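You operate a simulated robot arm through the tools that you are given. There is no shell and no other tool.

The job below is to be done with a simulated robot arm. You get a single attempt, and the scene is never put back.

TASK
Clear the grinding plate and wipe its dust off damp.
Fine: blue pot on to the short board; wet the thick yellow sponge, press it out on the grid, wipe, sponge back on the grid. What is to be rubbed or washed off counts as gone when no trace of it is left.

Only the result counts: the job must be done as asked and must still hold three seconds after the hand-in. Knocking over, shifting, dropping, spilling or breaking anything else fails it.

THE ROBOT
A 7-joint arm with a two-finger parallel gripper, fixed in place. Base frame: the origin is at the foot of the arm, x ahead of it, y to its left, z up; the work surface is at about z = 850. Lengths are in mm, angles in rad, forces in N, time in s.
Its first joint turns from -2.601 to 2.601 rad. Payload 3.5 kg.
Tool frame: the origin (TCP) lies between the finger pads and is the grasp point; the fingertips stand 23 mm ahead of it; z points along the fingers, y is the line along which they close. The gripper opens to 94 mm. The fingers are 38 mm wide and 10 mm thick; the gripper's body (54 by 96 mm) begins 39 mm behind the TCP.
Orientation is that of the tool frame in the base frame, as a unit quaternion [x, y, z, w]. With the fingers straight down and closing along the base's y, the tool's x points along the base's -x, its y along +y and its z along -z.

THE INTERFACE
- The arm moves only by the tool nudge_tool. Its argument "motion" is a list of rows, each an object of numbers (a shift or turn left out is 0, a gripper value left out holds the last): "x", "y", "z": the shift along the tool's x, y, z in mm; "rx", "ry", "rz": the turn, a rotation vector about the tool's x, y, z in rad; "jaw": the opening, from 0 (shut) to 1 (fully open). In form: [{"x": .., "y": .., "z": .., "rx": .., "ry": .., "rz": .., "jaw": ..}, ...]. A call has 1 to 20 rows; each row is the pose to reach, as a shift and turn from the pose commanded when the call began, along the tool's axes at that moment. A row lasts 0.2 s, in which the tool goes at most 50 mm and 0.15 rad; a call with a longer step from one row to the next is refused whole, and so is a gripper value outside its range. Where a pose cannot be reached the arm comes as near as it can. A force on the tool above 40 N (or 10 N above the force at the start of the call, whichever is more), or a blocked arm, ends the call early, and 0.2 s more pass. Each finger travels about 153 mm/s and halts on what it meets, pressing with about 35 N; the grip force reading is that of the motor and also rises with nothing between the fingers. The clock runs only during rows and for 0.2 s after the last one: add rows that repeat a pose to give the fingers time. The reply holds the time, the measured pose of the TCP, the force on the tool along the base axes, the opening and the grip force, in the units named above and with some noise, with the torque about the TCP (base axes, N m) and any sound that the robot's microphone picked up, and new pictures: "views" is both (left out), scene, wrist or none.
- Cameras (640 x 400 px; columns grow to the right, rows downward): "scene" is fixed at [402, 646.7, 1486.3]; the picture's right is [0.74, -0.68, 0.00], its down [-0.61, -0.66, -0.44] and it looks along [0.30, 0.33, -0.90] (base axes); focal length 219 px, centre (320, 200). "wrist" rides on the gripper at [86, 16, -74] in the tool frame; the picture's right is [-0.18, 0.98, 0.00], its down [-0.58, -0.11, -0.81] and it looks along [-0.79, -0.15, 0.59] (tool axes); focal length 243 px, centre (320, 200). There is no depth. A picture from a camera that has moved, and an enlarged one, comes with that camera's place and axes in the base frame and with its lens. The place of the scene camera against the robot may be out by one fixed shift of up to 25 mm in any direction.
- close_up(camera, box): a new picture of the part [left, top, right, bottom] of that camera's present view, enlarged. The clock stands still meanwhile.
- close_job(): hands the job in; it is judged then, once.

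Nothing tells you positions but the pictures and the camera data. Unless the task says otherwise, let go and move clear before handing in.

The tools are called after ">>>" as a command line: name --argument value ..., lists and objects as JSON in quotes. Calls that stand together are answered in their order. nudge_tool: Moves the arm, as the interface text tells. Its arguments: {"type":"object","properties":{"motion":{"type":"array","items":{"type":"object","properties":{"x":{"type":"number"},"y":{"type":"number"},"z":{"type":"number"},"rx":{"type":"number"},"ry":{"type":"number"},"rz":{"type":"number"},"jaw":{"type":"number"}}}},"views":{"type":"string","enum":["both","scene","wrist","none"]}},"required":["motion"]} The other tools are called the same way: close_up (camera, box) takes an enlarged picture of a part of a camera's view; close_job () hands the job in.

At the start:

```text
time: 0.0
ee_pos: [866.2, 674.6, 1167.8]
orientation: [0.0, 1.0, -0.001, 0.0]
contact_force: [0.1, 0.2, -0.3]
moment: [0.02, 0.02, 0.01]
opening: 93.9
finger_force: 0.1
```

scene: 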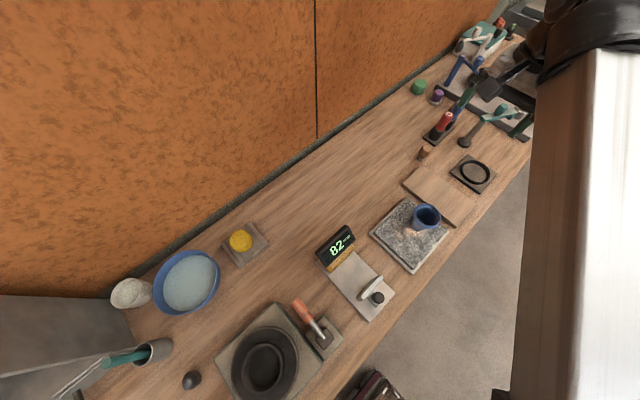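
wrist: 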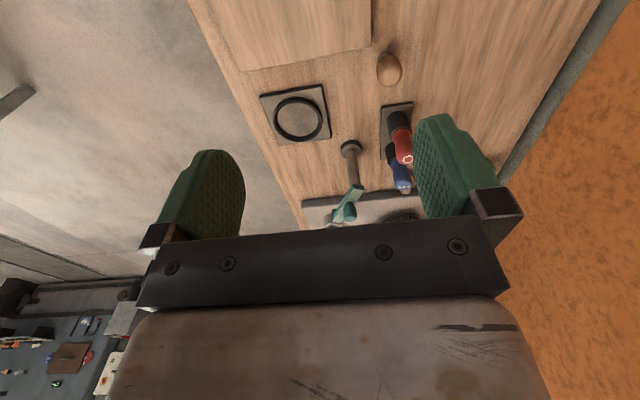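

I see a bench running diagonally, with a grey stone (grinding) plate holding a blue pot, a wooden board next to it, a yellow sponge on a grid and a blue basin of water. I'll take enlarged pictures before moving anything.

>>> close_up --camera "scene" --box '[360, 140, 520, 280]'

>>> close_up --camera "scene" --box '[100, 200, 300, 330]'

>>> close_up --camera "scene" --box '[280, 200, 440, 350]'

>>> close_up --camera "scene" --box '[400, 20, 560, 150]'

```text
2.86 times, centred on (440, 210) of scene
camera zoom: at [402.0, 646.7, 1486.3], right [0.74, -0.68, 0.0], down [-0.61, -0.66, -0.44], along [0.3, 0.33, -0.9], focal length 626 px, centre (-23, 171)
```

zoom: 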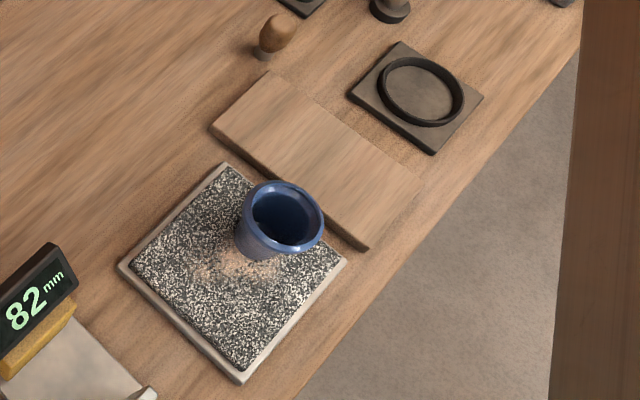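

```text
3.08 times, centred on (200, 265) of scene
camera zoom: at [402.0, 646.7, 1486.3], right [0.74, -0.68, 0.0], down [-0.61, -0.66, -0.44], along [0.3, 0.33, -0.9], focal length 674 px, centre (689, 0)
```

zoom: 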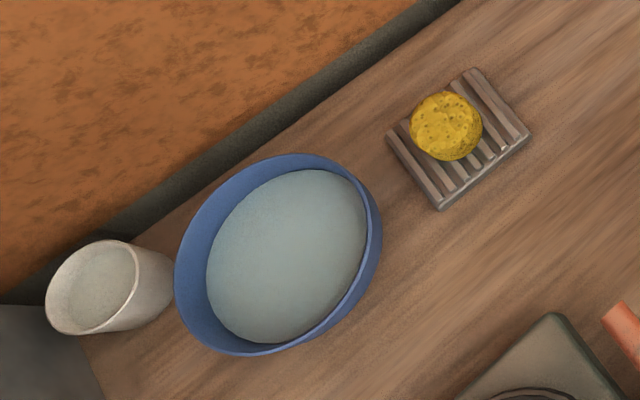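

```text
2.67 times, centred on (360, 275) of scene
camera zoom: at [402.0, 646.7, 1486.3], right [0.74, -0.68, 0.0], down [-0.61, -0.66, -0.44], along [0.3, 0.33, -0.9], focal length 584 px, centre (213, 0)
```

zoom: 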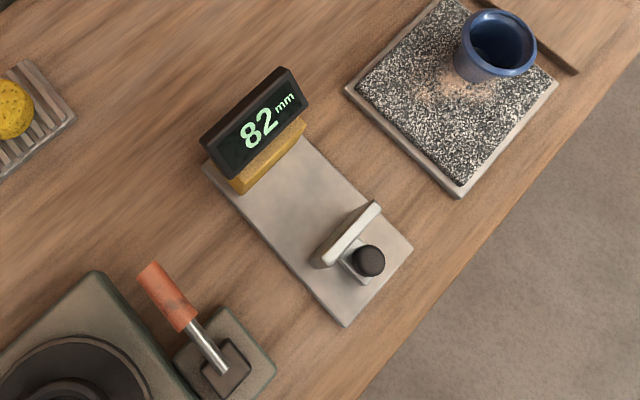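

```text
3.08 times, centred on (480, 85) of scene
camera zoom: at [402.0, 646.7, 1486.3], right [0.74, -0.68, 0.0], down [-0.61, -0.66, -0.44], along [0.3, 0.33, -0.9], focal length 674 px, centre (-172, 554)
```

zoom: 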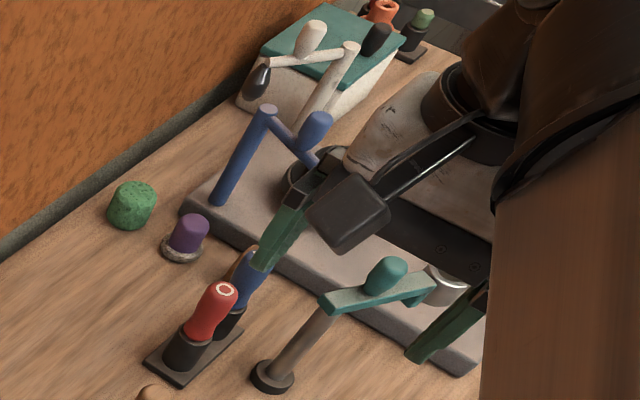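

The plate seems to lie at about x 630–800, y 545–700, with the wooden board just beyond it in +x. The grid and sponge are near (340, 920) and the basin near (180, 920). I'll back the arm up high to look at the plate with the wrist camera.

>>> nudge_tool --motion '[{"x": 40}, {"x": 80}, {"x": 120}, {"x": 160}, {"x": 200}, {"x": 240}, {"x": 280}, {"x": 310}, {"x": 310}]' --views "both"

```text
time: 2.0
ee_pos: [554.0, 674.4, 1169.5]
orientation: [0.0, 1.0, 0.001, 0.0]
contact_force: [-0.6, 0.8, 0.1]
moment: [-0.01, 0.02, 0.0]
opening: 94.0
finger_force: 0.1
camera wrist: at [467.9, 690.2, 1243.3], right [0.18, 0.98, 0.0], down [0.58, -0.11, 0.81], along [0.79, -0.15, -0.59], focal length 243 px, centre (320, 200)
```

scene: 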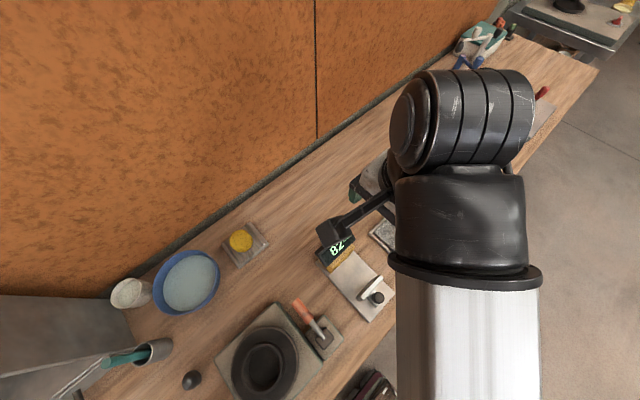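
wrist: 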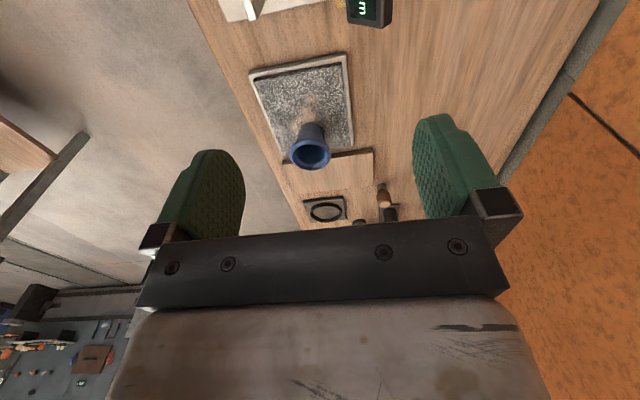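

>>> close_up --camera "wrist" --box '[210, 30, 410, 230]'

>>> close_up --camera "wrist" --box '[190, 0, 420, 60]'

>>> close_up --camera "scene" --box '[440, 0, 640, 130]'

```text
2.00 times, centred on (310, 130) of wrist
camera zoom: at [467.9, 690.2, 1243.3], right [0.18, 0.98, 0.0], down [0.58, -0.11, 0.81], along [0.79, -0.15, -0.59], focal length 485 px, centre (340, 340)
```

zoom: 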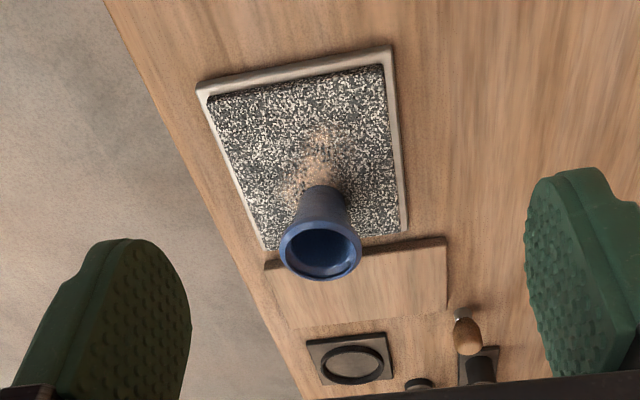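

```text
2.78 times, centred on (305, 30) of wrist
camera zoom: at [467.9, 690.2, 1243.3], right [0.18, 0.98, 0.0], down [0.58, -0.11, 0.81], along [0.79, -0.15, -0.59], focal length 675 px, centre (362, 673)
```

zoom: 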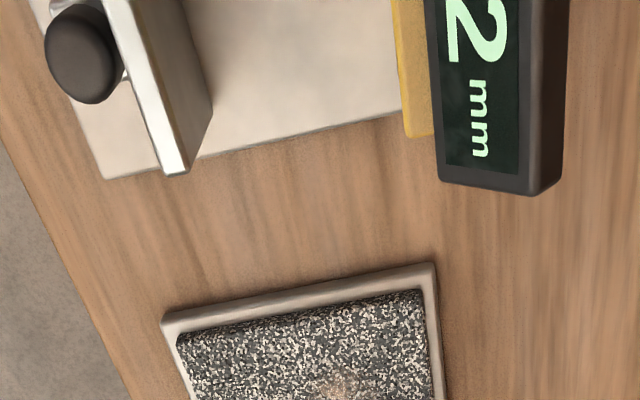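

```text
3.08 times, centred on (540, 65) of scene
camera zoom: at [402.0, 646.7, 1486.3], right [0.74, -0.68, 0.0], down [-0.61, -0.66, -0.44], along [0.3, 0.33, -0.9], focal length 674 px, centre (-357, 615)
```

zoom: 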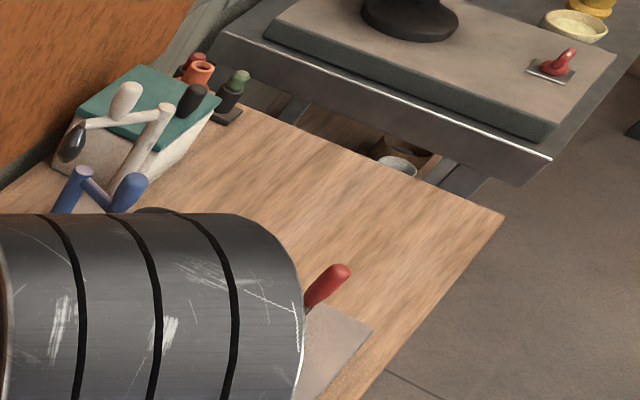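

The plate measures about x 632–812, y 547–697, with the pot standing near (775, 618) on its far part. The short board is about x 820–933, y 544–736. I'll turn the tool to face radially outward and come lower for a closer look at the pot.

>>> nudge_tool --motion '[{"x": -18, "y": -24, "z": 26, "rz": -0.11}, {"x": -37, "y": -47, "z": 53, "rz": -0.22}, {"x": -55, "y": -71, "z": 79, "rz": -0.34}, {"x": -74, "y": -95, "z": 105, "rz": -0.45}, {"x": -92, "y": -118, "z": 132, "rz": -0.56}, {"x": -111, "y": -142, "z": 158, "rz": -0.674}, {"x": -111, "y": -142, "z": 158, "rz": -0.674}]' --views "both"

```text
time: 3.6
ee_pos: [666.2, 533.3, 1009.4]
orientation: [-0.332, 0.943, 0.0, -0.001]
contact_force: [0.3, -0.5, 0.3]
moment: [-0.01, 0.01, 0.04]
opening: 94.1
finger_force: 0.0
camera wrist: at [589.3, 492.8, 1084.6], right [-0.47, 0.88, 0.0], down [0.52, 0.28, 0.81], along [0.71, 0.38, -0.59], focal length 243 px, centre (320, 200)
```

scene: 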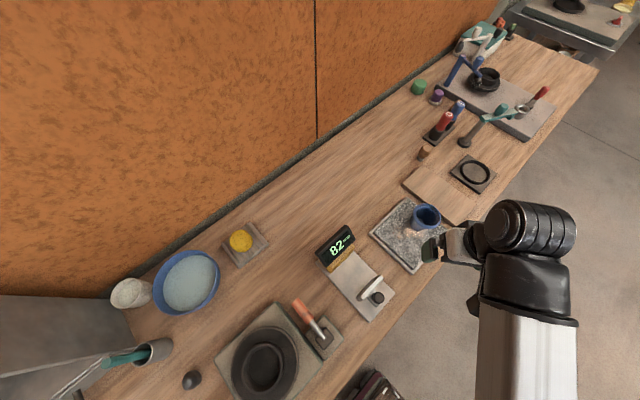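
wrist: 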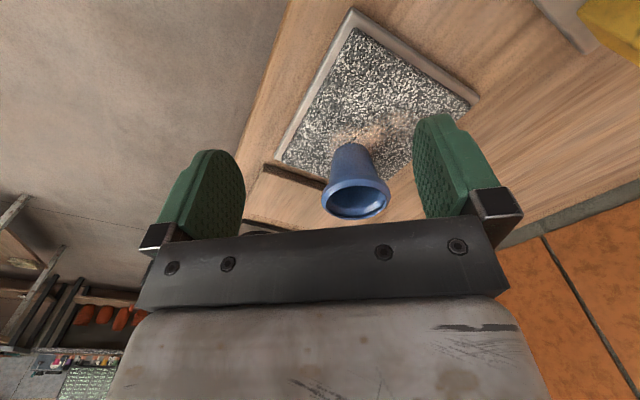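

>>> close_up --camera "wrist" --box '[260, 110, 420, 230]'

>>> close_up --camera "scene" --box '[370, 150, 530, 270]'

>>> close_up --camera "scene" --box '[430, 20, 610, 150]'

```text
3.33 times, centred on (340, 170) of wrist
camera zoom: at [589.3, 492.8, 1084.6], right [-0.47, 0.88, 0.0], down [0.52, 0.28, 0.81], along [0.71, 0.38, -0.59], focal length 809 px, centre (253, 300)
```

zoom: 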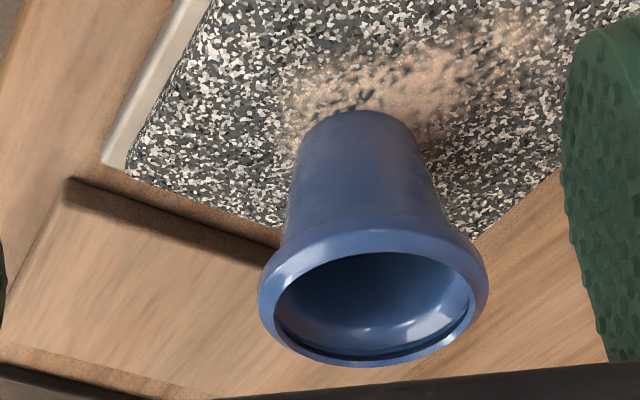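

```text
3.33 times, centred on (450, 210) of scene
camera zoom: at [402.0, 646.7, 1486.3], right [0.74, -0.68, 0.0], down [-0.61, -0.66, -0.44], along [0.3, 0.33, -0.9], focal length 730 px, centre (-113, 167)
```

zoom: 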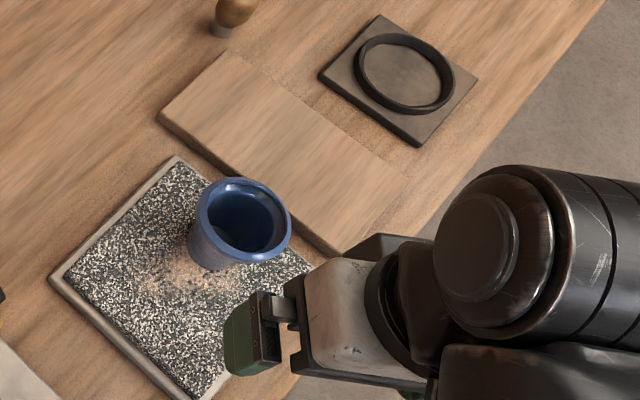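

```text
3.08 times, centred on (520, 85) of scene
camera zoom: at [402.0, 646.7, 1486.3], right [0.74, -0.68, 0.0], down [-0.61, -0.66, -0.44], along [0.3, 0.33, -0.9], focal length 674 px, centre (-295, 554)
```

zoom: 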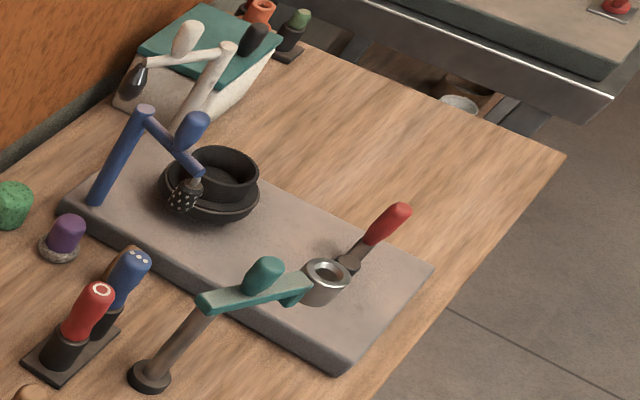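

The pot stands at about (753, 624) with its rim at z≈931 (≈73 mm wide) and a body about 43–53 mm wide. Before gripping, I'll test with an empty hand whether the arm reaches over the short board.

>>> nudge_tool --motion '[{"x": -37, "y": -15, "z": 5}, {"x": -74, "y": -30, "z": 10}, {"x": -111, "y": -45, "z": 15}, {"x": -148, "y": -60, "z": 20}, {"x": -185, "y": -76, "z": 25}, {"x": -185, "y": -76, "z": 25}]' --views "both"

```text
time: 5.0
ee_pos: [858.2, 588.9, 987.0]
orientation: [-0.331, 0.944, 0.0, 0.0]
contact_force: [0.7, 0.1, 0.3]
moment: [0.0, -0.02, 0.01]
opening: 94.1
finger_force: 0.0
camera wrist: at [781.3, 549.5, 1060.4], right [-0.47, 0.88, 0.0], down [0.52, 0.28, 0.81], along [0.71, 0.38, -0.59], focal length 243 px, centre (320, 200)
```

scene: 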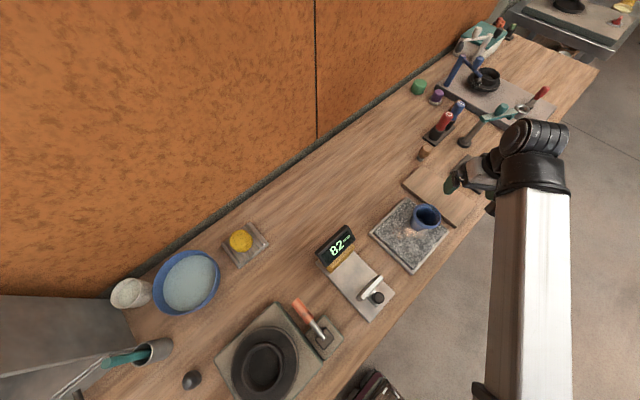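
wrist: 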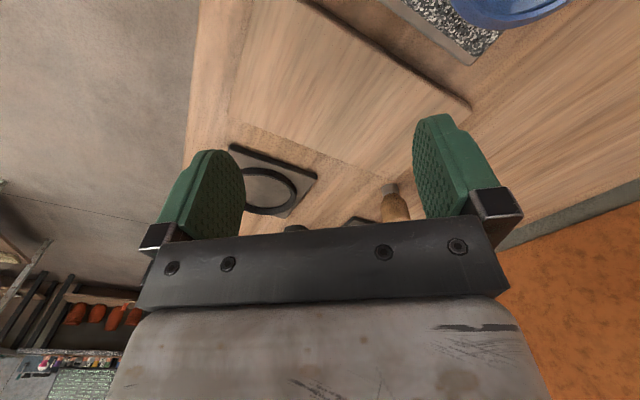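

The arm reaches (858, 589) at z 987 with the tool vertical. Now I'll test the lower height there.

>>> nudge_tool --motion '[{"z": 35}, {"z": 67}, {"z": 67}]' --views "both"

```text
time: 5.8
ee_pos: [858.4, 588.6, 918.2]
orientation: [-0.332, 0.943, 0.0, -0.001]
contact_force: [0.7, -0.1, -0.7]
moment: [0.01, 0.03, -0.02]
opening: 94.1
finger_force: 0.0
camera wrist: at [781.6, 547.9, 992.2], right [-0.47, 0.88, 0.0], down [0.52, 0.28, 0.81], along [0.71, 0.38, -0.59], focal length 243 px, centre (320, 200)
```

scene: 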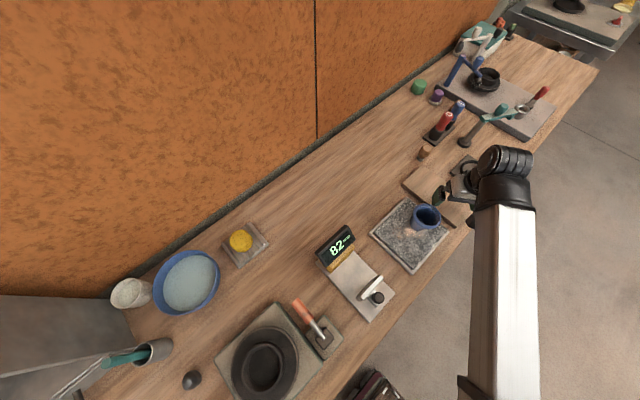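
wrist: 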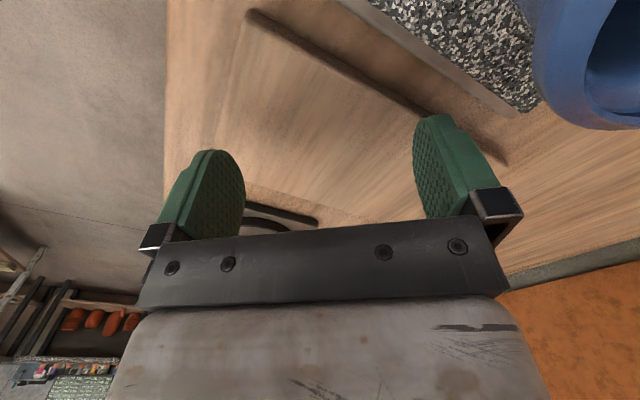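

The low pose above the board is reachable too. Now I'll rise and go above the pot to centre on it.

>>> nudge_tool --motion '[{"z": -41}, {"z": -82}, {"x": 20, "y": 31, "z": -82}, {"x": 40, "y": 62, "z": -82}, {"x": 60, "y": 93, "z": -82}, {"x": 60, "y": 93, "z": -82}]' --views "both"

>>> close_up --camera "wrist" --box '[200, 0, 440, 150]'

```text
time: 7.2
ee_pos: [752.1, 622.8, 1000.1]
orientation: [-0.331, 0.944, 0.0, 0.0]
contact_force: [0.1, 0.2, -0.2]
moment: [-0.02, -0.01, 0.0]
opening: 94.0
finger_force: 0.1
camera wrist: at [676.9, 582.0, 1074.8], right [-0.47, 0.88, 0.0], down [0.52, 0.28, 0.81], along [0.71, 0.38, -0.59], focal length 243 px, centre (320, 200)
```

scene: 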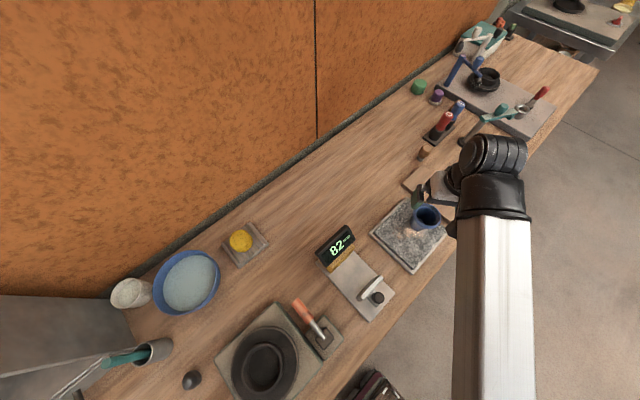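
wrist: 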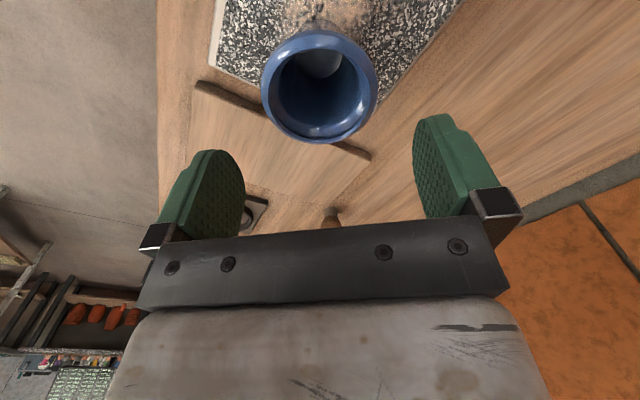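

```text
2.67 times, centred on (320, 75) of wrist
camera zoom: at [676.9, 582.0, 1074.8], right [-0.47, 0.88, 0.0], down [0.52, 0.28, 0.81], along [0.71, 0.38, -0.59], focal length 647 px, centre (320, 533)
```

zoom: 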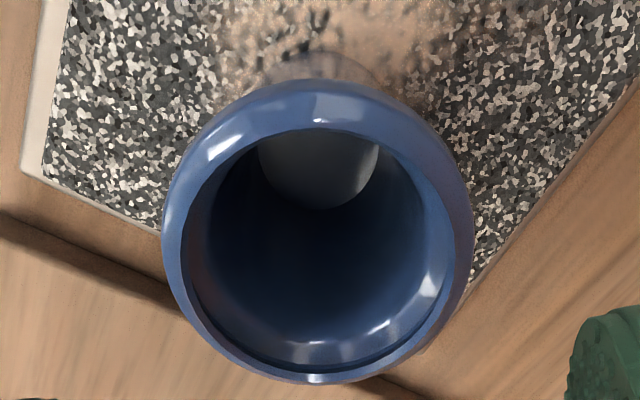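

The pot's rim centre is at about (748, 620), laterally aligned with the tool. I'll shift 5 mm inward and descend around the body with the jaws open.

>>> nudge_tool --motion '[{"x": 5, "z": 25}, {"x": 5, "z": 50}, {"x": 5, "z": 75}, {"x": 5, "z": 97}, {"x": 5, "z": 97}]' --views "both"

>>> close_up --camera "wrist" --box '[180, 60, 480, 250]'

>>> close_up --camera "scene" --box '[370, 160, 510, 270]'

```text
time: 8.4
ee_pos: [751.9, 619.4, 902.9]
orientation: [-0.331, 0.944, 0.0, 0.0]
contact_force: [0.4, 0.2, 0.3]
moment: [-0.02, 0.01, -0.04]
opening: 93.9
finger_force: 0.0
camera wrist: at [674.1, 578.7, 976.8], right [-0.47, 0.88, 0.0], down [0.52, 0.28, 0.81], along [0.71, 0.38, -0.59], focal length 243 px, centre (320, 200)
```

scene: 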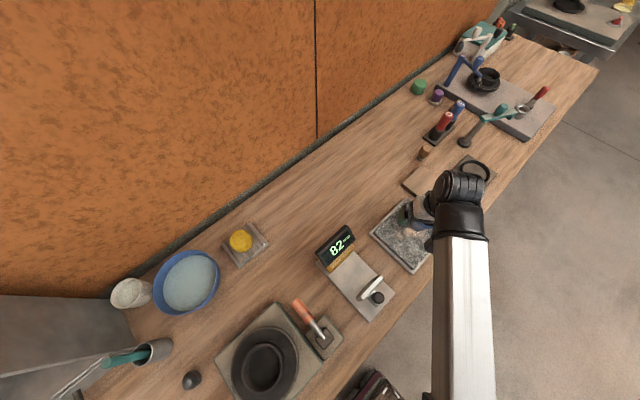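
wrist: 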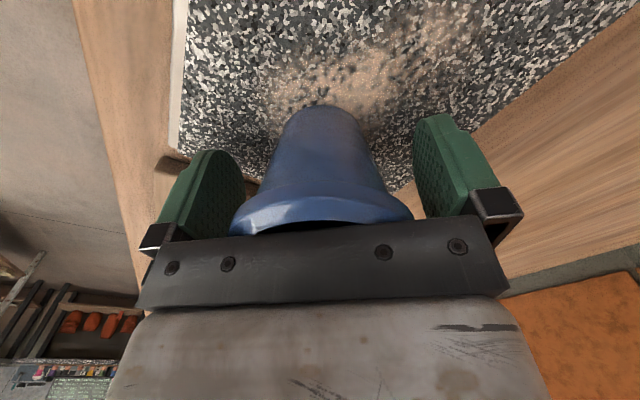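

```text
2.11 times, centred on (330, 155) of wrist
camera zoom: at [674.1, 578.7, 976.8], right [-0.47, 0.88, 0.0], down [0.52, 0.28, 0.81], along [0.71, 0.38, -0.59], focal length 511 px, centre (299, 295)
```

zoom: 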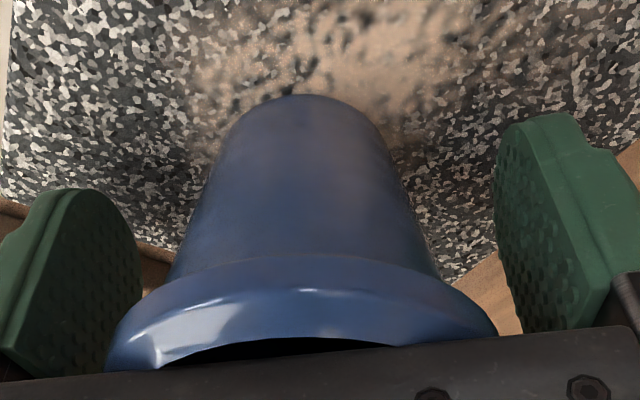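

```text
3.64 times, centred on (440, 215) of scene
camera zoom: at [402.0, 646.7, 1486.3], right [0.74, -0.68, 0.0], down [-0.61, -0.66, -0.44], along [0.3, 0.33, -0.9], focal length 796 px, centre (-116, 146)
```

zoom: 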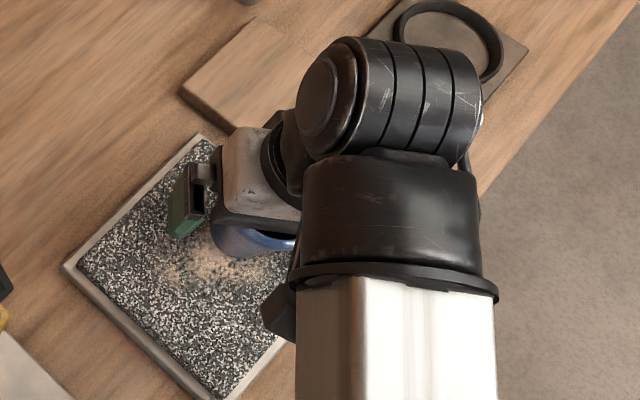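

The fingers straddle the pot evenly with clearance on both sides. I'll close the gripper on the body.

>>> nudge_tool --motion '[{"jaw": 0.4}, {"jaw": 0.2}, {"jaw": 0.0}, {"jaw": 0.0}, {"jaw": 0.0}]' --views "wrist"

```text
time: 9.6
ee_pos: [750.8, 618.8, 903.0]
orientation: [-0.331, 0.944, 0.0, 0.0]
contact_force: [0.0, 0.1, 0.3]
moment: [-0.02, -0.01, 0.0]
opening: 62.1
finger_force: 34.5
camera wrist: at [674.2, 578.7, 977.0], right [-0.47, 0.88, 0.0], down [0.52, 0.28, 0.81], along [0.71, 0.38, -0.59], focal length 243 px, centre (320, 200)
```

wrist: 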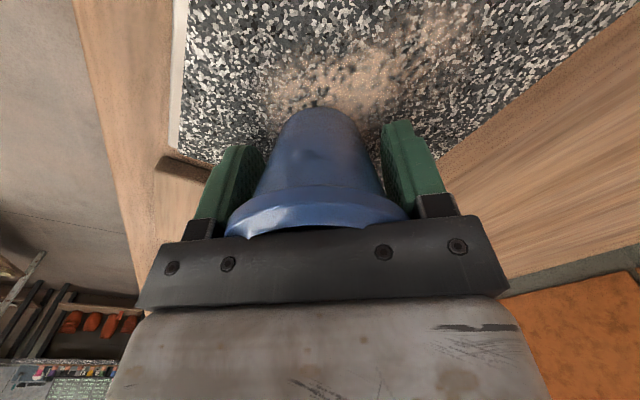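

The grip holds at 62 mm with 34.5 N. I'll lift a little and check.

>>> nudge_tool --motion '[{"z": -8}, {"z": -20}, {"z": -40}, {"z": -60}, {"z": -60}]' --views "both"

>>> close_up --camera "wrist" --box '[160, 0, 480, 220]'

```text
time: 10.8
ee_pos: [752.3, 620.9, 961.3]
orientation: [-0.331, 0.944, 0.0, 0.0]
contact_force: [-0.3, 0.2, -0.4]
moment: [0.0, -0.01, 0.01]
opening: 59.9
finger_force: 34.9
camera wrist: at [674.7, 580.3, 1036.3], right [-0.47, 0.88, 0.0], down [0.52, 0.28, 0.81], along [0.71, 0.38, -0.59], focal length 243 px, centre (320, 200)
```

scene: 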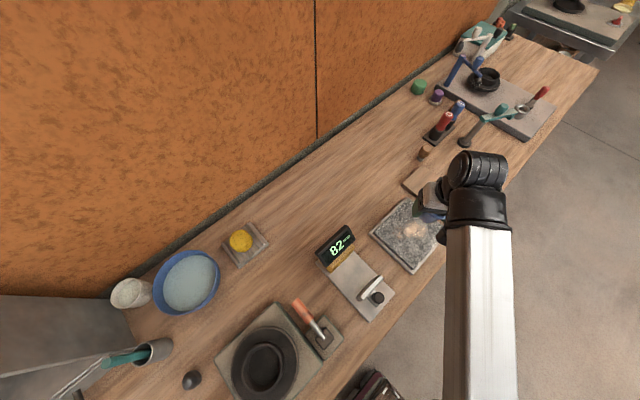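
wrist: 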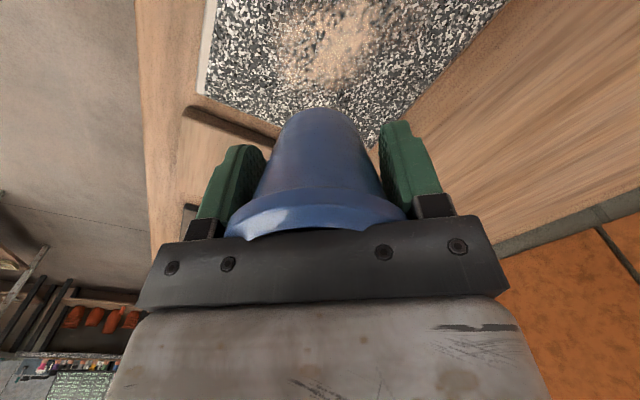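

```text
1.82 times, centred on (320, 110) of wrist
camera zoom: at [674.7, 580.3, 1036.3], right [-0.47, 0.88, 0.0], down [0.52, 0.28, 0.81], along [0.71, 0.38, -0.59], focal length 441 px, centre (320, 364)
```

zoom: 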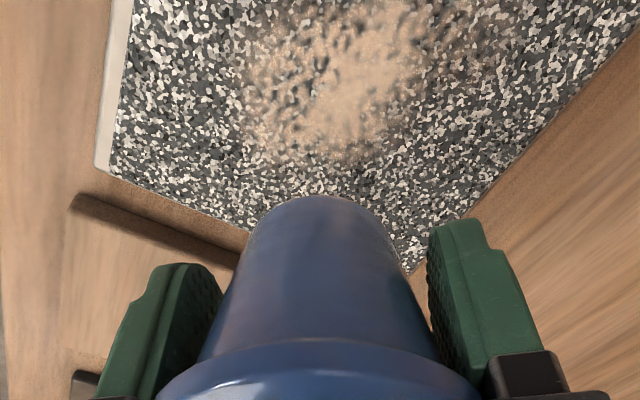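

The pot is up, and the dust patch on the plate is visible at around the plate's centre. I'll carry the pot over the board.

>>> nudge_tool --motion '[{"x": -14, "y": -18}, {"x": -28, "y": -37}, {"x": -42, "y": -55}, {"x": -56, "y": -74}, {"x": -68, "y": -91}, {"x": -68, "y": -91}]' --views "both"

>>> close_up --camera "wrist" --box '[120, 0, 520, 240]'

>>> close_up --camera "scene" --box '[370, 140, 530, 280]'

```text
time: 12.2
ee_pos: [861.4, 591.0, 962.5]
orientation: [-0.331, 0.944, 0.0, -0.001]
contact_force: [-0.2, -0.3, -1.7]
moment: [0.01, 0.01, -0.01]
opening: 60.3
finger_force: 35.0
camera wrist: at [783.3, 550.0, 1037.7], right [-0.47, 0.88, 0.0], down [0.52, 0.28, 0.81], along [0.71, 0.38, -0.59], focal length 243 px, centre (320, 200)
```

scene: 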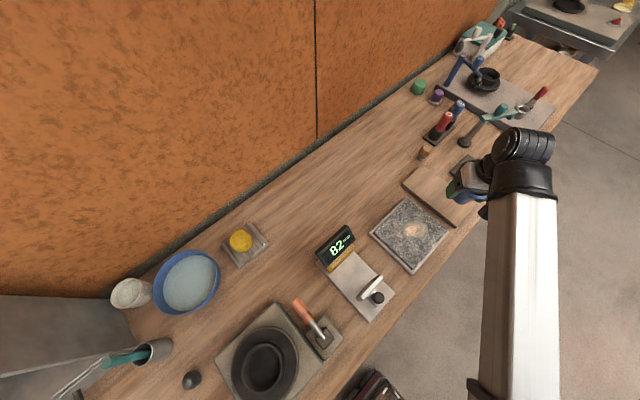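
wrist: 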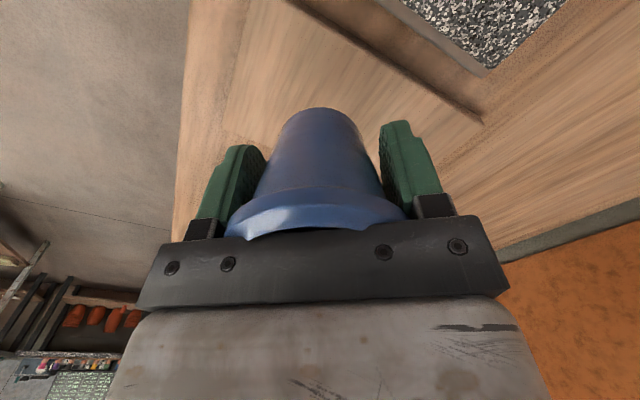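

```text
1.60 times, centred on (320, 120) of wrist
camera zoom: at [783.3, 550.0, 1037.7], right [-0.47, 0.88, 0.0], down [0.52, 0.28, 0.81], along [0.71, 0.38, -0.59], focal length 388 px, centre (320, 328)
```

zoom: 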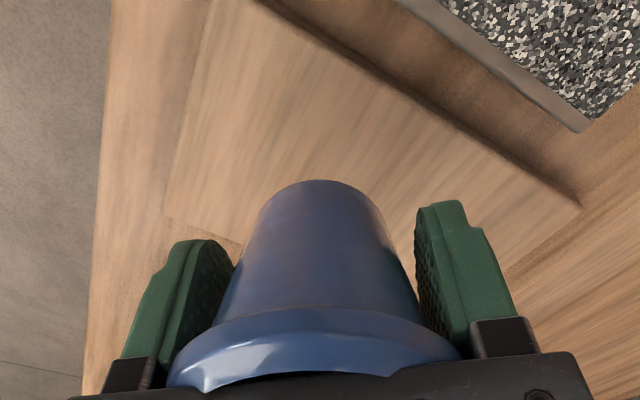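

```text
2.86 times, centred on (450, 210) of scene
camera zoom: at [402.0, 646.7, 1486.3], right [0.74, -0.68, 0.0], down [-0.61, -0.66, -0.44], along [0.3, 0.33, -0.9], focal length 626 px, centre (-51, 171)
```

zoom: 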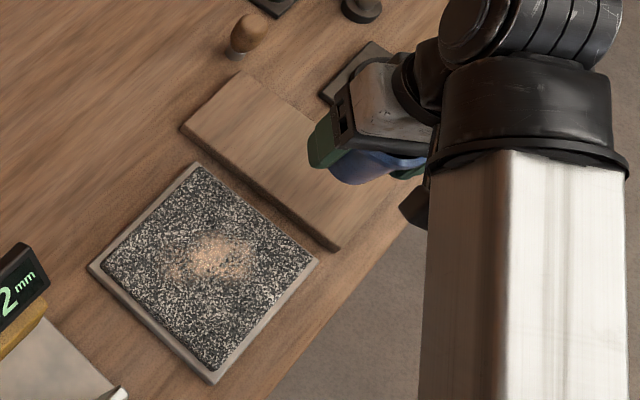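

The pot hangs over the board and there is room to move it slightly further in. I'll shift about 16 mm outward and lower most of the way.

>>> nudge_tool --motion '[{"x": -16, "y": -1}, {"x": -16, "y": -1, "z": 15}, {"x": -16, "y": -1, "z": 30}, {"x": -16, "y": -1, "z": 45}, {"x": -16, "y": -1, "z": 50}, {"x": -16, "y": -1, "z": 50}]' --views "wrist"

>>> close_up --camera "wrist" --box '[120, 0, 520, 240]'

```text
time: 13.6
ee_pos: [873.3, 600.7, 912.5]
orientation: [-0.332, 0.943, 0.0, 0.001]
contact_force: [0.2, 0.1, -1.6]
moment: [-0.01, -0.02, 0.02]
opening: 60.6
finger_force: 35.2
camera wrist: at [797.0, 560.2, 987.8], right [-0.47, 0.88, 0.0], down [0.52, 0.28, 0.81], along [0.71, 0.38, -0.59], focal length 243 px, centre (320, 200)
```

wrist: 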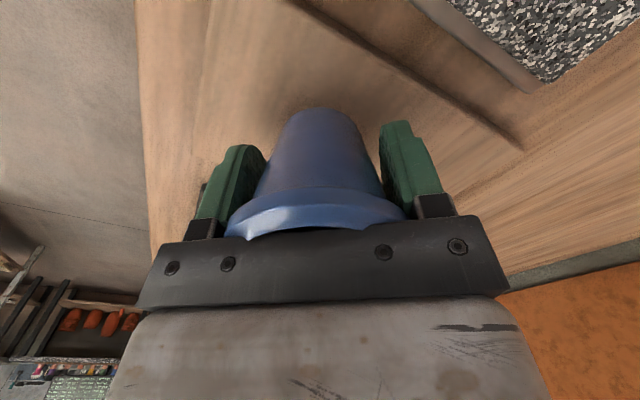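

```text
1.60 times, centred on (320, 120) of wrist
camera zoom: at [797.0, 560.2, 987.8], right [-0.47, 0.88, 0.0], down [0.52, 0.28, 0.81], along [0.71, 0.38, -0.59], focal length 388 px, centre (320, 328)
```

zoom: 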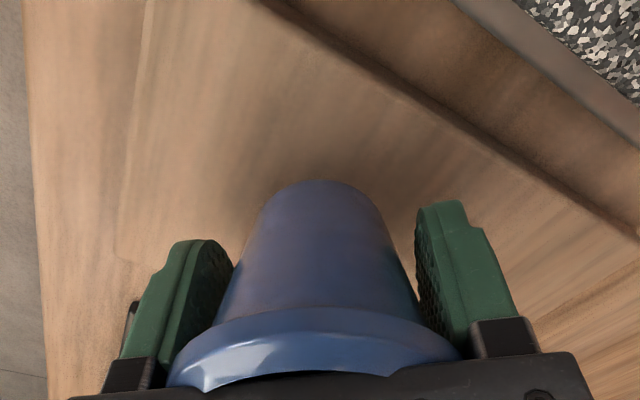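

The pot is above the board with a little gap left. I'll lower it in small steps and watch the force.

>>> nudge_tool --motion '[{"z": 2}, {"z": 4}, {"z": 6}, {"z": 6}]' --views "none"

```text
time: 14.6
ee_pos: [874.3, 601.1, 907.3]
orientation: [-0.331, 0.943, 0.0, -0.001]
contact_force: [-0.4, -0.4, -1.0]
moment: [0.02, 0.05, -0.02]
opening: 60.6
finger_force: 35.1
```

>>> nudge_tool --motion '[{"z": 1}, {"z": 2}, {"z": 3}, {"z": 3}]' --views "none"

```text
time: 15.6
ee_pos: [872.7, 600.8, 904.4]
orientation: [-0.331, 0.944, 0.0, 0.0]
contact_force: [-0.3, 0.0, -1.4]
moment: [-0.02, -0.01, 0.01]
opening: 60.9
finger_force: 34.9
```

>>> nudge_tool --motion '[{"z": 1}, {"z": 2}, {"z": 3}, {"z": 3}]' --views "wrist"

>>> close_up --camera "wrist" --box '[220, 60, 420, 200]'

```text
time: 16.6
ee_pos: [873.5, 601.3, 901.3]
orientation: [-0.332, 0.943, 0.0, 0.0]
contact_force: [-0.9, -0.9, -1.0]
moment: [0.0, 0.03, -0.04]
opening: 60.9
finger_force: 35.3
camera wrist: at [796.6, 560.0, 976.2], right [-0.47, 0.88, 0.0], down [0.52, 0.28, 0.81], along [0.71, 0.38, -0.59], focal length 243 px, centre (320, 200)
```

wrist: 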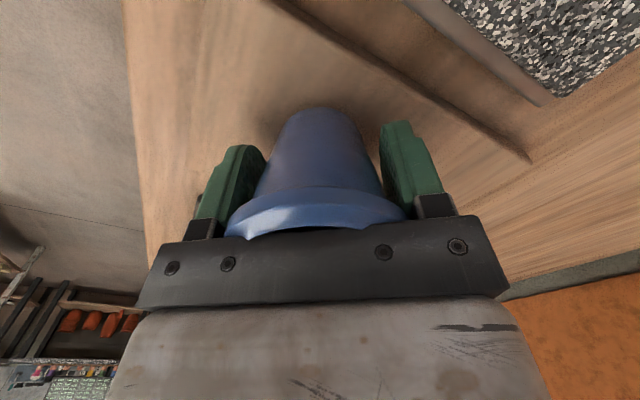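

```text
2.86 times, centred on (320, 130) of wrist
camera zoom: at [796.6, 560.0, 976.2], right [-0.47, 0.88, 0.0], down [0.52, 0.28, 0.81], along [0.71, 0.38, -0.59], focal length 693 px, centre (320, 400)
```

zoom: 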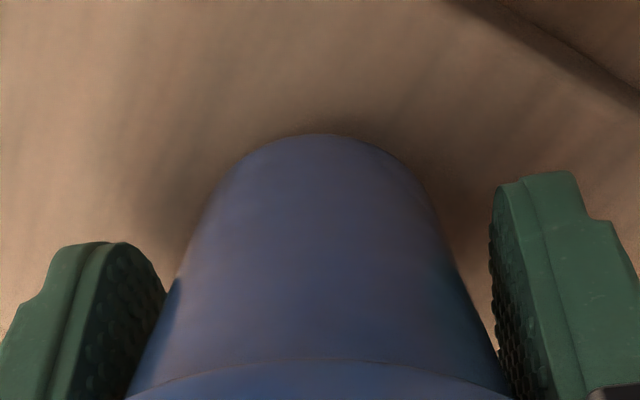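

>>> nudge_tool --motion '[{"z": 1}, {"z": 2}, {"z": 2}]' --views "none"

```text
time: 17.4
ee_pos: [873.9, 602.0, 899.6]
orientation: [-0.332, 0.943, 0.001, 0.001]
contact_force: [-0.1, 0.3, -1.6]
moment: [0.01, 0.05, 0.02]
opening: 61.1
finger_force: 35.5
```

>>> nudge_tool --motion '[{"z": 1}, {"z": 2}, {"z": 2}]' --views "none"

```text
time: 18.2
ee_pos: [872.9, 600.8, 896.5]
orientation: [-0.332, 0.943, 0.0, 0.0]
contact_force: [0.5, -0.5, -1.4]
moment: [0.0, 0.01, 0.04]
opening: 61.1
finger_force: 34.7
```

>>> nudge_tool --motion '[{"z": 1}, {"z": 2}, {"z": 2}]' --views "wrist"

>>> close_up --camera "wrist" --box '[220, 60, 420, 200]'

```text
time: 19.0
ee_pos: [873.7, 599.5, 896.0]
orientation: [-0.331, 0.944, 0.0, 0.0]
contact_force: [-0.3, 0.3, -1.5]
moment: [-0.02, -0.03, -0.01]
opening: 61.0
finger_force: 34.7
camera wrist: at [796.1, 559.8, 969.1], right [-0.47, 0.88, 0.0], down [0.52, 0.28, 0.81], along [0.71, 0.38, -0.59], focal length 243 px, centre (320, 200)
```

wrist: 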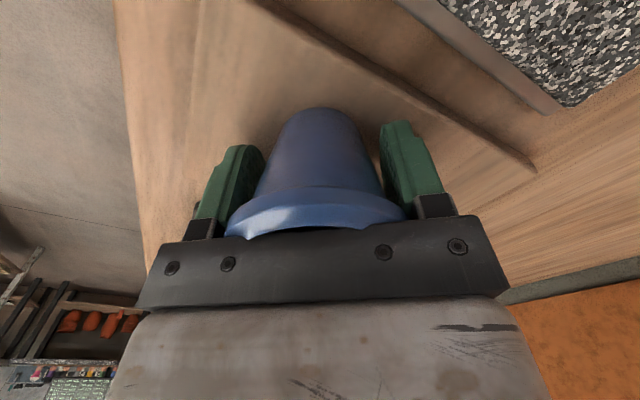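

```text
2.86 times, centred on (320, 130) of wrist
camera zoom: at [796.1, 559.8, 969.1], right [-0.47, 0.88, 0.0], down [0.52, 0.28, 0.81], along [0.71, 0.38, -0.59], focal length 693 px, centre (320, 400)
```

zoom: 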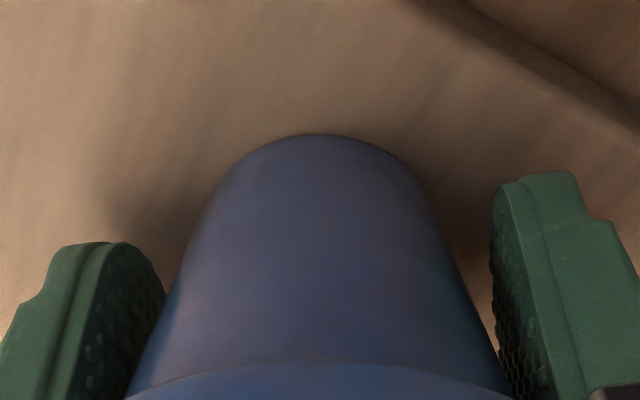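

>>> nudge_tool --motion '[{"z": 1}, {"z": 2}, {"z": 2}]' --views "none"

```text
time: 19.8
ee_pos: [873.5, 601.5, 894.1]
orientation: [-0.331, 0.944, 0.0, 0.001]
contact_force: [1.6, 2.4, 28.1]
moment: [-0.14, 0.15, 0.0]
opening: 61.2
finger_force: 34.7
```

Contact: 28 N upward, so the pot is on the board. I'll relieve the pressure a bit, then open slowly.

>>> nudge_tool --motion '[{"z": -0.7}, {"z": -0.7}]' --views "none"

```text
time: 20.4
ee_pos: [870.7, 601.4, 894.0]
orientation: [-0.332, 0.943, 0.001, 0.001]
contact_force: [1.2, 1.8, 28.2]
moment: [-0.08, 0.05, 0.0]
opening: 61.1
finger_force: 34.8
```

>>> nudge_tool --motion '[{"z": -0.6}, {"z": -0.8}]' --views "none"

```text
time: 21.0
ee_pos: [872.2, 601.5, 893.0]
orientation: [-0.331, 0.944, 0.0, 0.0]
contact_force: [1.0, 0.3, 16.6]
moment: [-0.04, 0.01, 0.02]
opening: 60.8
finger_force: 35.3
```

>>> nudge_tool --motion '[{"z": -0.7}, {"z": -0.7}]' --views "none"

```text
time: 21.6
ee_pos: [872.9, 601.5, 895.0]
orientation: [-0.331, 0.944, -0.001, 0.0]
contact_force: [2.0, -1.0, 3.8]
moment: [0.02, -0.04, 0.0]
opening: 60.9
finger_force: 35.4
```

Residual force is about 4 N. Now I'll open the jaws and check that the pot stands.

>>> nudge_tool --motion '[{"jaw": 0.68}, {"jaw": 0.75}, {"jaw": 0.85}, {"jaw": 1.0}, {"jaw": 1.0}]' --views "both"

>>> close_up --camera "wrist" --box '[180, 60, 460, 240]'

```text
time: 22.8
ee_pos: [872.8, 600.8, 894.8]
orientation: [-0.331, 0.944, 0.0, 0.0]
contact_force: [0.0, -0.4, 7.5]
moment: [0.01, 0.04, 0.01]
opening: 94.0
finger_force: 0.1
camera wrist: at [795.8, 559.9, 969.7], right [-0.47, 0.88, 0.0], down [0.52, 0.28, 0.81], along [0.71, 0.38, -0.59], focal length 243 px, centre (320, 200)
```

scene: 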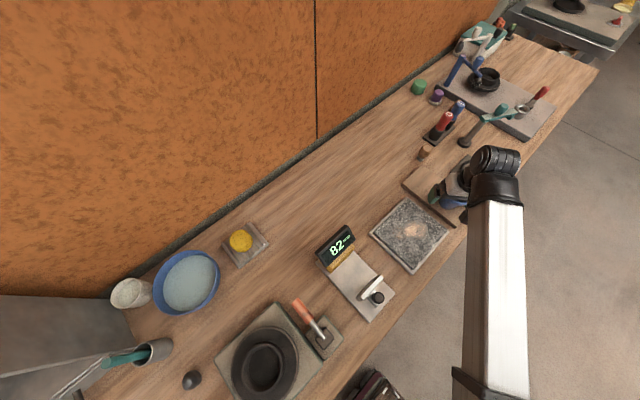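
wrist: 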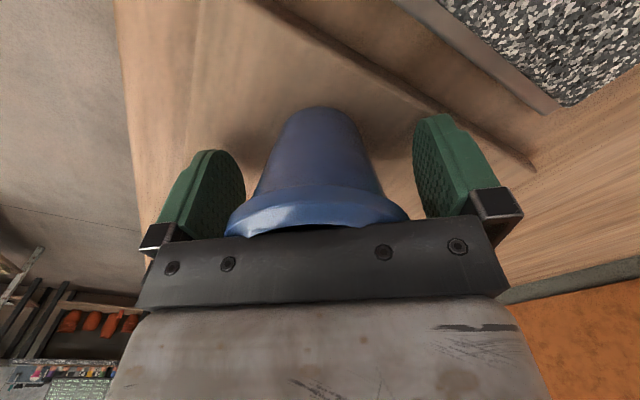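

```text
2.22 times, centred on (320, 150) of wrist
camera zoom: at [795.8, 559.9, 969.7], right [-0.47, 0.88, 0.0], down [0.52, 0.28, 0.81], along [0.71, 0.38, -0.59], focal length 539 px, centre (320, 311)
```

zoom: 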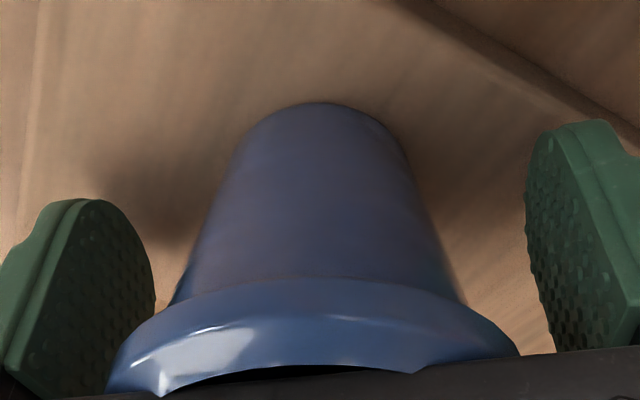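

The pot stands upright. A slight residual force suggests the palm touches the rim, so I'll rise straight up slowly.

>>> nudge_tool --motion '[{"z": -3}, {"z": -8}, {"z": -20}, {"z": -45}, {"z": -80}, {"z": -110}, {"z": -110}]' --views "both"

>>> close_up --camera "wrist" --box '[180, 0, 460, 180]'

```text
time: 24.4
ee_pos: [871.6, 602.6, 1004.4]
orientation: [-0.331, 0.944, -0.001, 0.001]
contact_force: [-0.1, 0.1, -0.1]
moment: [0.03, 0.02, 0.01]
opening: 93.9
finger_force: 0.0
camera wrist: at [795.7, 561.2, 1079.8], right [-0.47, 0.88, 0.0], down [0.52, 0.28, 0.81], along [0.71, 0.38, -0.59], focal length 243 px, centre (320, 200)
```

scene: 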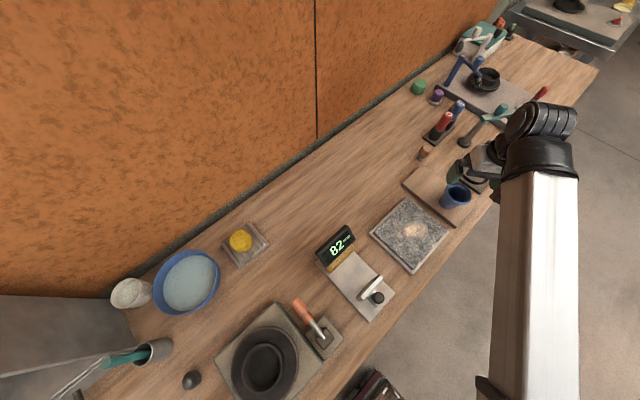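
wrist: 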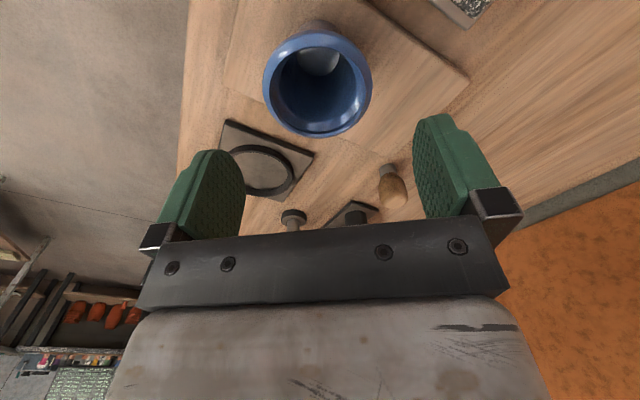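

```text
2.22 times, centred on (320, 90) of wrist
camera zoom: at [795.7, 561.2, 1079.8], right [-0.47, 0.88, 0.0], down [0.52, 0.28, 0.81], along [0.71, 0.38, -0.59], focal length 539 px, centre (320, 444)
```

zoom: 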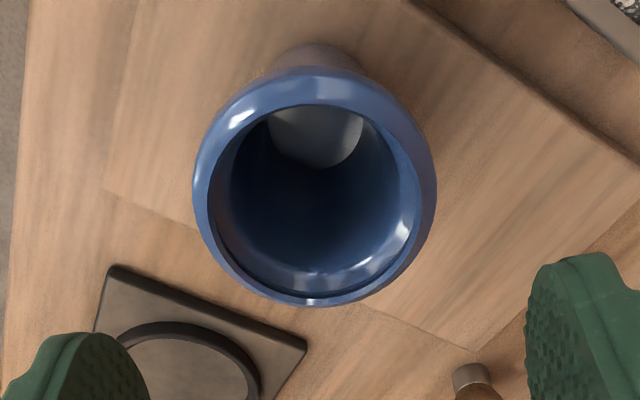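

The pot stands upright on the short board at about (868, 600). Next I'll swing across at a safe height to a point above the sponge on the grid.

>>> nudge_tool --motion '[{"x": 16.2, "y": 40.8, "z": -5, "rz": -0.0386}, {"x": 32.3, "y": 81.6, "z": -10, "rz": -0.077}, {"x": 48.5, "y": 122.4, "z": -15, "rz": -0.116}, {"x": 64.7, "y": 163.3, "z": -20, "rz": -0.154}, {"x": 80.8, "y": 204.1, "z": -25, "rz": -0.193}, {"x": 97, "y": 244.9, "z": -30, "rz": -0.231}, {"x": 113.2, "y": 285.7, "z": -35, "rz": -0.27}, {"x": 129.3, "y": 326.5, "z": -35, "rz": -0.309}, {"x": 145.5, "y": 367.3, "z": -35, "rz": -0.347}, {"x": 161.6, "y": 408.1, "z": -35, "rz": -0.386}, {"x": 177.8, "y": 449, "z": -35, "rz": -0.424}, {"x": 194, "y": 489.8, "z": -35, "rz": -0.463}, {"x": 210.1, "y": 530.6, "z": -35, "rz": -0.501}, {"x": 226.3, "y": 571.4, "z": -35, "rz": -0.54}, {"x": 226.3, "y": 571.4, "z": -35, "rz": -0.54}]' --views "both"

>>> close_up --camera "wrist" --box '[160, 0, 480, 200]'

```text
time: 27.6
ee_pos: [338.7, 904.6, 1041.1]
orientation: [-0.57, 0.821, -0.001, -0.001]
contact_force: [0.2, 0.4, 1.4]
moment: [0.03, 0.01, 0.01]
opening: 94.1
finger_force: 0.0
camera wrist: at [294.7, 830.7, 1116.1], right [-0.86, 0.52, 0.0], down [0.3, 0.51, 0.81], along [0.42, 0.69, -0.59], focal length 243 px, centre (320, 200)
```

scene: 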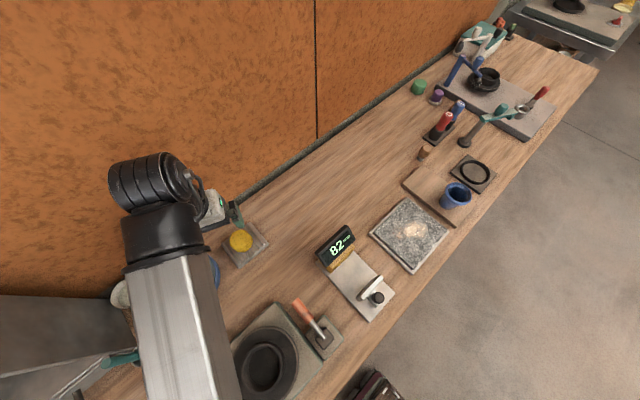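
wrist: 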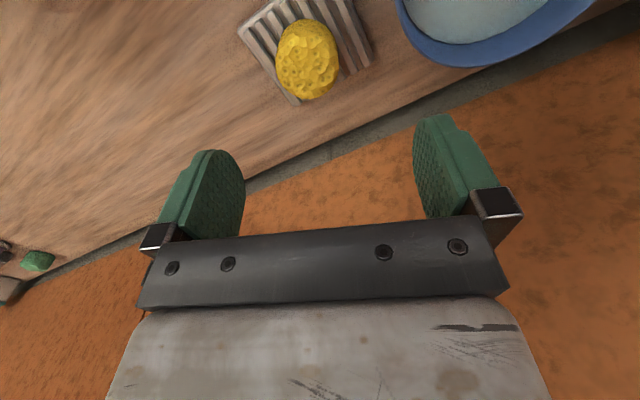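

```text
2.00 times, centred on (320, 100) of wrist
camera zoom: at [294.7, 830.7, 1116.1], right [-0.86, 0.52, 0.0], down [0.3, 0.51, 0.81], along [0.42, 0.69, -0.59], focal length 485 px, centre (320, 400)
```

zoom: 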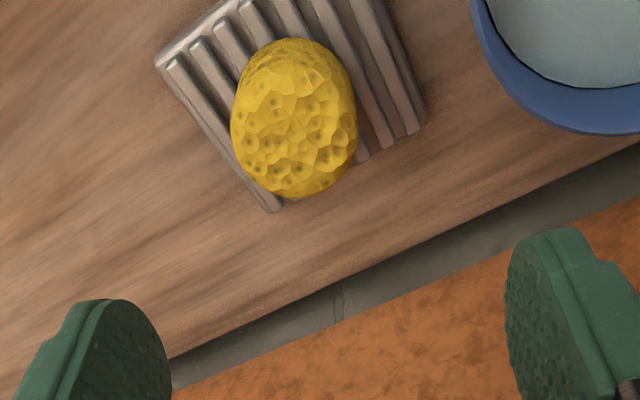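

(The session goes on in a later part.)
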